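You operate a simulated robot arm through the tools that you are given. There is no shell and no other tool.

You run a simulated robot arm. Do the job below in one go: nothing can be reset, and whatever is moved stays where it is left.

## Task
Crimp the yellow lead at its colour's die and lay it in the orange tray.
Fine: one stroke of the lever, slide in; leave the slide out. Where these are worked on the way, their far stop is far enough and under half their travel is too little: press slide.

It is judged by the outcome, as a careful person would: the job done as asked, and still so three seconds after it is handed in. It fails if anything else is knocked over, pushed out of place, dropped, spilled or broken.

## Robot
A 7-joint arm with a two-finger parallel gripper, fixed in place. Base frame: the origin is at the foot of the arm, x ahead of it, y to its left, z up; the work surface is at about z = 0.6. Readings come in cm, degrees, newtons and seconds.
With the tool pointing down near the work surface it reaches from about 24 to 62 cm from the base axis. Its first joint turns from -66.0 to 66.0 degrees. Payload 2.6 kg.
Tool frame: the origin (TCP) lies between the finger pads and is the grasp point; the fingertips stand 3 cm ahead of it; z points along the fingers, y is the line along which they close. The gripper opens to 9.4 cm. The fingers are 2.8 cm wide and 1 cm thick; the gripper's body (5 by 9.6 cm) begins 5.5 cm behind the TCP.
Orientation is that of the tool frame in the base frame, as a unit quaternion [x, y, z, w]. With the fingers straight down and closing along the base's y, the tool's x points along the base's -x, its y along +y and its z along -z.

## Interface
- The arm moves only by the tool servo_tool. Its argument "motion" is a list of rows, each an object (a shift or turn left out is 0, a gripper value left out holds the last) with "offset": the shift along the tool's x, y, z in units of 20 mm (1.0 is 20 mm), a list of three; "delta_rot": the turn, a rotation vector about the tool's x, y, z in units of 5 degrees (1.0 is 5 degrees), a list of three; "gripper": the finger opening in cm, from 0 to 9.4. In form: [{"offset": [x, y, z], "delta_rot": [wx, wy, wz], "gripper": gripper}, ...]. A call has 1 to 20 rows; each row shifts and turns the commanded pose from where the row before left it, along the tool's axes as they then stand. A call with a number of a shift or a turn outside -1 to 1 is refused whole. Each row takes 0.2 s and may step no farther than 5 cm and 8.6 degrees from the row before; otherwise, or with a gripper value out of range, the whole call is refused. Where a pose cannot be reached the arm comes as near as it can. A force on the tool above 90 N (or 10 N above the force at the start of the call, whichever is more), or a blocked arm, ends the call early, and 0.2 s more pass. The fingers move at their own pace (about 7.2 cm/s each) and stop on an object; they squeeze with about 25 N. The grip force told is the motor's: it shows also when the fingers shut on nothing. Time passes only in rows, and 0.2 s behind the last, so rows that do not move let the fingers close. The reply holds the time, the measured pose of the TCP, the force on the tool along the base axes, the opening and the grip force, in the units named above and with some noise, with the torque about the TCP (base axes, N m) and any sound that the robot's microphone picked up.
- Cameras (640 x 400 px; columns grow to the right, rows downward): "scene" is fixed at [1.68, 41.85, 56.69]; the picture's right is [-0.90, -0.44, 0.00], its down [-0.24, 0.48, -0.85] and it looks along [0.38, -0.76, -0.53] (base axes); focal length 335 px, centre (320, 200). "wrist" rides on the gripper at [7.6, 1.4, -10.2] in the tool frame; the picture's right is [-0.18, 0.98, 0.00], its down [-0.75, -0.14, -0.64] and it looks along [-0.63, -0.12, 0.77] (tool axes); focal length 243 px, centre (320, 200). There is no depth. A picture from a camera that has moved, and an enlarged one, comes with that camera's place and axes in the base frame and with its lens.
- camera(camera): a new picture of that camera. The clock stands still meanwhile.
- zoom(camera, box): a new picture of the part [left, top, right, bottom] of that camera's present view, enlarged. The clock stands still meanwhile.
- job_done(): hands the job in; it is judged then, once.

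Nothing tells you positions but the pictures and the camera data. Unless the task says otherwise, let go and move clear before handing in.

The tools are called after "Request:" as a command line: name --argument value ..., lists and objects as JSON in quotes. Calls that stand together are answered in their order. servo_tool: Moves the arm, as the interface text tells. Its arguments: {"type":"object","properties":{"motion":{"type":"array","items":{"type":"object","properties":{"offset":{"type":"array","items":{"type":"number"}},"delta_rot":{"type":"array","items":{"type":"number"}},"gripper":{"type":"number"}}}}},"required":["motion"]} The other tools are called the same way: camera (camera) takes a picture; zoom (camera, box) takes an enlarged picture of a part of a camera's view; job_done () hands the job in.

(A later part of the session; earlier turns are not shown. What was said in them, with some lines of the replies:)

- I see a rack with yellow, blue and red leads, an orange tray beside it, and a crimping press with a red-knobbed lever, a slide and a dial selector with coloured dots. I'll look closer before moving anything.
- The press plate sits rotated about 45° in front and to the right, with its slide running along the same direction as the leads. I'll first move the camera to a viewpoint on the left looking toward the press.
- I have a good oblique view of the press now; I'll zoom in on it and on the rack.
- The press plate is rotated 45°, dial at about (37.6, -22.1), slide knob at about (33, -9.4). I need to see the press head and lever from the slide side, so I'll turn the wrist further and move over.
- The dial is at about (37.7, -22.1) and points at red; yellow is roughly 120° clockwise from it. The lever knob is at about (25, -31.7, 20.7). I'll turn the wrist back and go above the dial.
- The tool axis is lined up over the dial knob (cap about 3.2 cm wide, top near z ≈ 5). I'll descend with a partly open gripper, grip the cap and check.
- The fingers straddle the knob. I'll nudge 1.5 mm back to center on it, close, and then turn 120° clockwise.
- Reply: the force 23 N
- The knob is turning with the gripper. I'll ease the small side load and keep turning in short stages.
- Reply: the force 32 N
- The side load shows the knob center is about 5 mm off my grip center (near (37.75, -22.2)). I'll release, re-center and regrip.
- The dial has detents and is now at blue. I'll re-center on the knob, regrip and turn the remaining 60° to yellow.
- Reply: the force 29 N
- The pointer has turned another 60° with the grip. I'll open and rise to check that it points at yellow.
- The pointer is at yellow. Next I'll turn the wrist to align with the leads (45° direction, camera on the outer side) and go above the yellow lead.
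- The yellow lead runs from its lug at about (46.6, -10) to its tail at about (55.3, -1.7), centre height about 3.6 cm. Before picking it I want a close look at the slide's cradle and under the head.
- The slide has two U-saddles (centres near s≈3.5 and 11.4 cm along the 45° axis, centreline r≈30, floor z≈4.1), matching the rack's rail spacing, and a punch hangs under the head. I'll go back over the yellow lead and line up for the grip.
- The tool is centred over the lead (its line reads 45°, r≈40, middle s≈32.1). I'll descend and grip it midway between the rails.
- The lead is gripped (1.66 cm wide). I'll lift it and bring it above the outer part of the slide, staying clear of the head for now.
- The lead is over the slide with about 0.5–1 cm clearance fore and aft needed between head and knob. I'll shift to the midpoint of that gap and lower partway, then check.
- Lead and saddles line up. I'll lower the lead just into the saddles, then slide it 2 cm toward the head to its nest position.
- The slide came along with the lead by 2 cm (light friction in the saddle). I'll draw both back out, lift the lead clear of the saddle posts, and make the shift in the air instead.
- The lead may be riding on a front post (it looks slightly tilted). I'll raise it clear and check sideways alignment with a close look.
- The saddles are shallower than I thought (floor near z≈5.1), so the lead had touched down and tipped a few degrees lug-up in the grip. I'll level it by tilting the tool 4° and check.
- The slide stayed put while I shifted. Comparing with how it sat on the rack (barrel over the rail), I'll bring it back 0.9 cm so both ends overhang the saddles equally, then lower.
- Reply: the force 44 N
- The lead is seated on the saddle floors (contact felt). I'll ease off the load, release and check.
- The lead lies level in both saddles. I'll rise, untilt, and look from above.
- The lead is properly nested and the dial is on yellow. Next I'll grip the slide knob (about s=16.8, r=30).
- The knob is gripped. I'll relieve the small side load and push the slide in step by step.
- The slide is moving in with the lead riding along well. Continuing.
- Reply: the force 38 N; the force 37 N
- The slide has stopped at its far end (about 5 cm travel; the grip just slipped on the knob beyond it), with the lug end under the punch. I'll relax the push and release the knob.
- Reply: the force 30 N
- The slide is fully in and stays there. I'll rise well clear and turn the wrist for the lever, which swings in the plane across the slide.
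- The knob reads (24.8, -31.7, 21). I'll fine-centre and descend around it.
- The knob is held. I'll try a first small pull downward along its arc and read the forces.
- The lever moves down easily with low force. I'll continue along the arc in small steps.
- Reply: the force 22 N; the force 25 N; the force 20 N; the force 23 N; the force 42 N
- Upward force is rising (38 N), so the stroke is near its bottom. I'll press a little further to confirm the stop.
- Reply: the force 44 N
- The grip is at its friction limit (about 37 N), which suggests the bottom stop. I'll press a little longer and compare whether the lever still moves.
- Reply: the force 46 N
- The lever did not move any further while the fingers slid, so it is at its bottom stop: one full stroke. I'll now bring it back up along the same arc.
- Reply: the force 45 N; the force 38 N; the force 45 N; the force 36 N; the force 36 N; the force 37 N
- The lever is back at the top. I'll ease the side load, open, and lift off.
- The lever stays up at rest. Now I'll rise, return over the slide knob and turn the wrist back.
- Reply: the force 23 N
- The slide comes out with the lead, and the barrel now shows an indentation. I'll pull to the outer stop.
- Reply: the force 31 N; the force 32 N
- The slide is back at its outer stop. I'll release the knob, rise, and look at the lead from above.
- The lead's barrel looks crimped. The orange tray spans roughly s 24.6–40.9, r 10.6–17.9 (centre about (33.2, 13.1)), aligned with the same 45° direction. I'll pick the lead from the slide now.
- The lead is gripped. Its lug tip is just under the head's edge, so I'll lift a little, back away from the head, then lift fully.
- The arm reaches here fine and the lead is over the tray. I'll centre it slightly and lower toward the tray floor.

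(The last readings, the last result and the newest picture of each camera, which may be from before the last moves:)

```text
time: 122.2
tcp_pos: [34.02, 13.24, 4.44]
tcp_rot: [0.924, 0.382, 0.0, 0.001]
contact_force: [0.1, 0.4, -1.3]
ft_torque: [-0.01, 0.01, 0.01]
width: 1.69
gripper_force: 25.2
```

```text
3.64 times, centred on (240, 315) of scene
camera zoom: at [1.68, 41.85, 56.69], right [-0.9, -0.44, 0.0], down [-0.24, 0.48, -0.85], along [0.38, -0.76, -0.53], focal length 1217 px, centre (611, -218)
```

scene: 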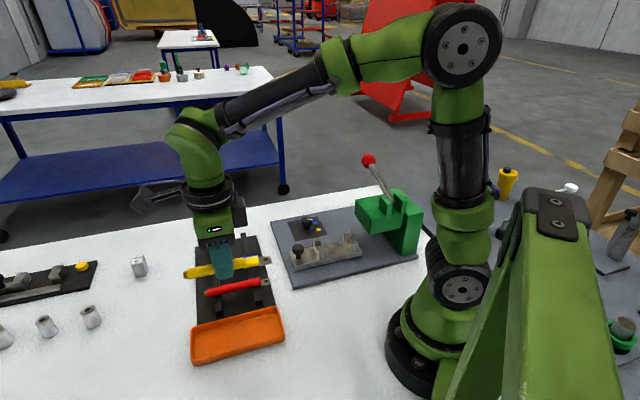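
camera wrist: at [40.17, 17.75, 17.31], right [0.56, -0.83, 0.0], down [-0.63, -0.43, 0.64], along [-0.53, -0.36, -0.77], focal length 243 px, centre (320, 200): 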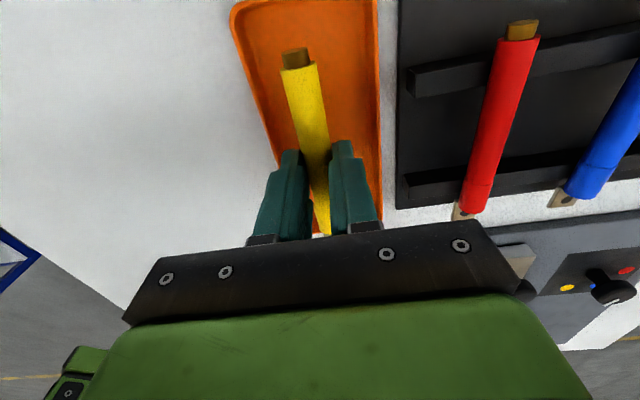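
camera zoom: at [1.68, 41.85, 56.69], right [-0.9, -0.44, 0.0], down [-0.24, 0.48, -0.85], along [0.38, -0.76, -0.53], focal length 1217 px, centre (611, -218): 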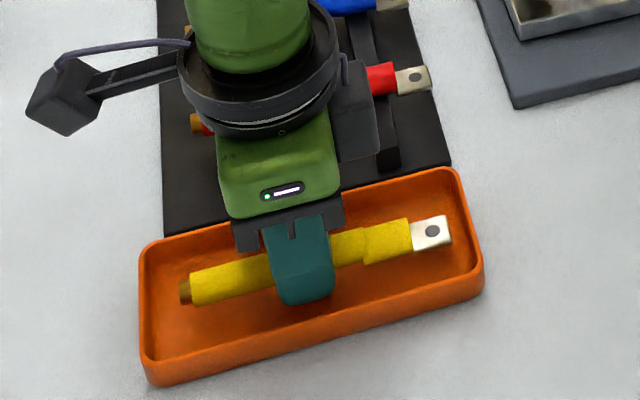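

Request:
servo_tool --motion '[{"offset": [0, 0, 0.08]}, {}]'

Request:
servo_tool --motion '[{"offset": [0, 0, 0.06]}, {}]'

```text
time: 122.8
tcp_pos: [33.93, 13.29, 4.25]
tcp_rot: [0.924, 0.383, 0.0, 0.0]
contact_force: [0.0, -0.6, -0.3]
ft_torque: [0.0, 0.01, 0.01]
width: 1.7
gripper_force: 24.8
```

```text
time: 123.4
tcp_pos: [33.99, 13.31, 4.14]
tcp_rot: [0.924, 0.383, 0.0, -0.001]
contact_force: [0.7, 0.3, -0.4]
ft_torque: [-0.03, -0.01, 0.01]
width: 1.68
gripper_force: 24.8
```

Request:
servo_tool --motion '[{"offset": [0, 0, 0.05]}, {}]'

Request:
servo_tool --motion '[{"offset": [0, 0, 0.04]}, {}]'

```text
time: 124.0
tcp_pos: [33.88, 13.2, 4.08]
tcp_rot: [0.924, 0.383, 0.0, 0.0]
contact_force: [-0.7, -0.7, -0.9]
ft_torque: [0.05, 0.02, 0.01]
width: 1.66
gripper_force: 24.7
```

```text
time: 124.6
tcp_pos: [33.93, 13.25, 4.02]
tcp_rot: [0.924, 0.382, 0.0, -0.001]
contact_force: [-0.3, 0.3, -1.6]
ft_torque: [0.0, -0.03, -0.02]
width: 1.66
gripper_force: 25.2
```

The fingertips are just above the tray floor. I'll open slowly and check the lead rests in the tray.

Request:
servo_tool --motion '[{"gripper": 1.9}, {"gripper": 2.2}, {"gripper": 2.8}, {}, {}]'

Request:
zoom --camera "scene" --box '[170, 260, 310, 370]'

Request:
camera --camera "wrist"

```text
time: 125.8
tcp_pos: [34.01, 13.3, 3.88]
tcp_rot: [0.924, 0.383, 0.0, 0.0]
contact_force: [-0.5, -0.6, -0.6]
ft_torque: [-0.01, -0.02, 0.02]
width: 2.79
gripper_force: 0.0
```

```text
3.64 times, centred on (240, 315) of scene
camera zoom: at [1.68, 41.85, 56.69], right [-0.9, -0.44, 0.0], down [-0.24, 0.48, -0.85], along [0.38, -0.76, -0.53], focal length 1217 px, centre (611, -218)
```

zoom: 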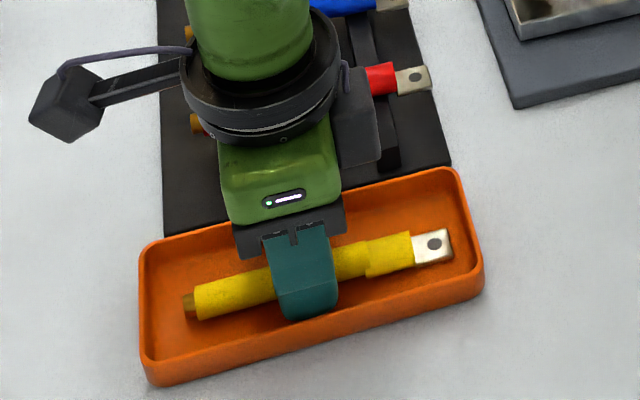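

```text
taken
camera wrist: at [40.31, 17.63, 14.18], right [0.56, -0.83, 0.0], down [-0.63, -0.43, 0.64], along [-0.53, -0.36, -0.77], focal length 243 px, centre (320, 200)
```

wrist: 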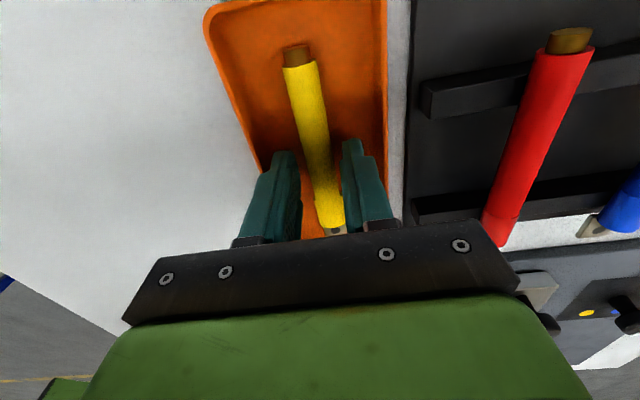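

The lead is released and lying in the tray. I'll lift straight up and clear.

Request:
servo_tool --motion '[{"offset": [0, 0, -0.4]}, {"offset": [0, 0, -0.8]}, {"offset": [0, 0, -1]}, {"offset": [0, 0, -1]}, {"offset": [0, 0, -1]}, {"offset": [0, 0, -1]}, {"offset": [0, 0, -1]}, {"offset": [0, 0, -1]}, {"offset": [0, 0, -1]}, {"offset": [0, 0, -1]}, {"offset": [0, 0, -1]}, {"offset": [0.5, 0.5, -1]}, {"offset": [0.8, 0.8, -1]}, {"offset": [0.8, 0.8, 0]}, {"offset": [0.8, 0.8, 0]}, {"offset": [0.8, 0.8, 0]}, {}]'

Request:
camera --camera "scene"

Request:
zoom --camera "scene" --box '[170, 225, 310, 370]'

Request:
zoom --camera "scene" --box '[260, 140, 440, 290]'

```text
time: 129.4
tcp_pos: [44.44, 13.26, 28.41]
tcp_rot: [0.924, 0.383, 0.0, 0.0]
contact_force: [-0.7, 0.1, 0.1]
ft_torque: [-0.01, 0.03, 0.0]
width: 2.81
gripper_force: 0.0
```

```text
taken
```

scene: 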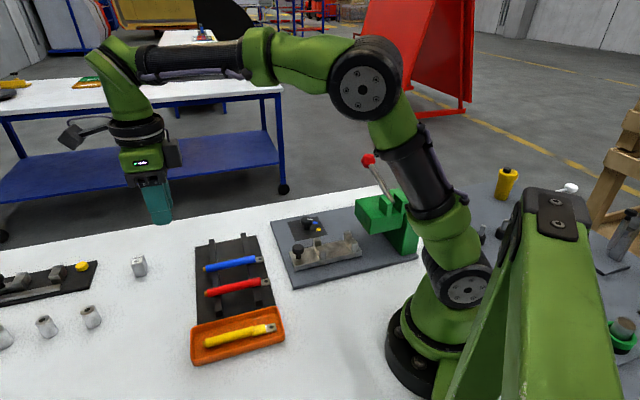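

```text
2.76 times, centred on (240, 298) of scene
camera zoom: at [1.68, 41.85, 56.69], right [-0.9, -0.44, 0.0], down [-0.24, 0.48, -0.85], along [0.38, -0.76, -0.53], focal length 924 px, centre (541, -69)
```

zoom: 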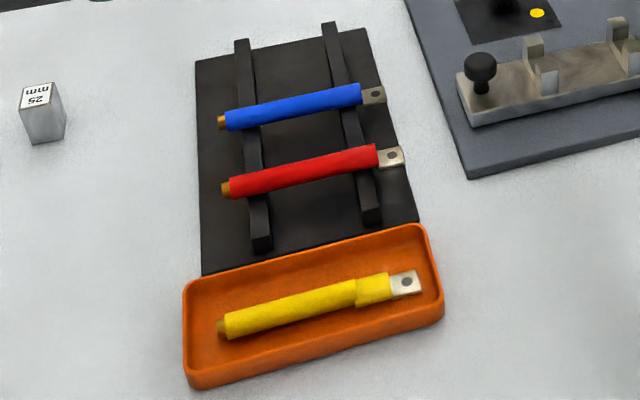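

```text
2.67 times, centred on (350, 215) of scene
camera zoom: at [1.68, 41.85, 56.69], right [-0.9, -0.44, 0.0], down [-0.24, 0.48, -0.85], along [0.38, -0.76, -0.53], focal length 893 px, centre (240, 160)
```

zoom: 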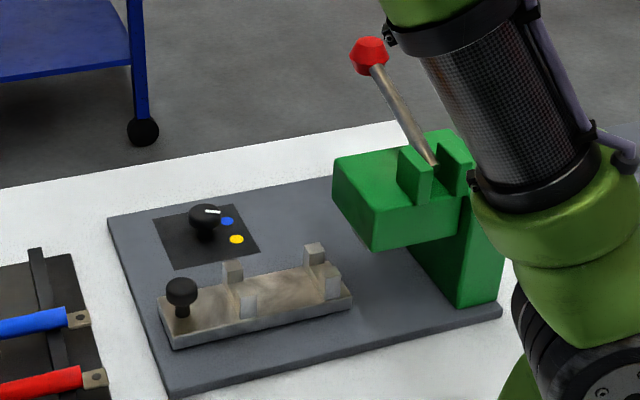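

Request:
zoom --camera "scene" --box '[190, 310, 290, 370]'

Request:
zoom --camera "scene" --box '[280, 205, 370, 275]'

```text
6.40 times, centred on (240, 340) of scene
camera zoom: at [1.68, 41.85, 56.69], right [-0.9, -0.44, 0.0], down [-0.24, 0.48, -0.85], along [0.38, -0.76, -0.53], focal length 2142 px, centre (832, -696)
```

zoom: 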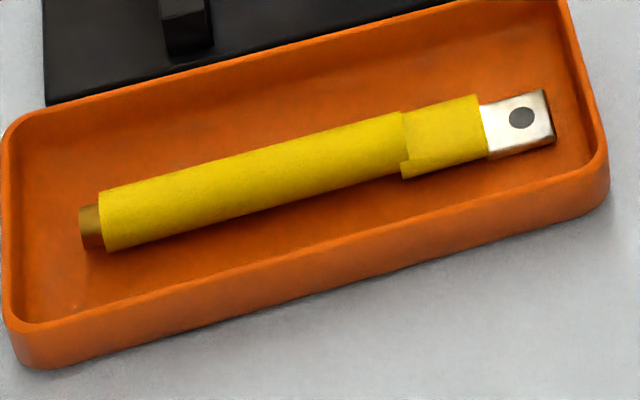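

```text
5.71 times, centred on (325, 240) of scene
camera zoom: at [1.68, 41.85, 56.69], right [-0.9, -0.44, 0.0], down [-0.24, 0.48, -0.85], along [0.38, -0.76, -0.53], focal length 1913 px, centre (291, -29)
```

zoom: 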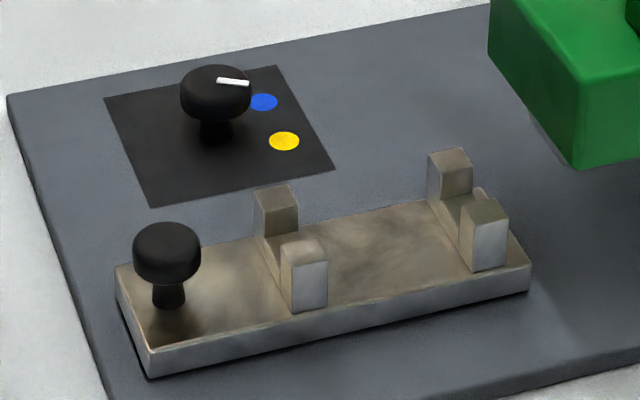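

The yellow lead's barrel is visibly flattened by the crimp, and the lead lies fully inside the orange tray. The dial is on yellow, the lever is up, the slide is out, and the red and blue leads are undisturbed with the arm clear, so I'm handing the job in.

Request:
job_done

```text
The job is handed in.
```

The yellow lead is crimped at the yellow die and lies in the orange tray; I've handed the job in. The result hasn't been reported back to me.

- **Die:** I turned the dial from red to yellow before the stroke. It clicked through blue on the way, and I let go there briefly to re-grip.
- **Crimp:** The slide went in until it stopped. I then took the lever down once to its bottom stop and brought it back up. The lead's barrel is visibly flattened in the last picture.
- **End state:** The slide is out at its stop, the lever is up, the red and blue leads are still on the rack, and the arm is clear.
- **Extra slide movement:** While I was setting the lead in its nest, the slide caught on it and moved in about 2 cm. I pulled it back out and re-seated the lead before pushing the slide in for the stroke.
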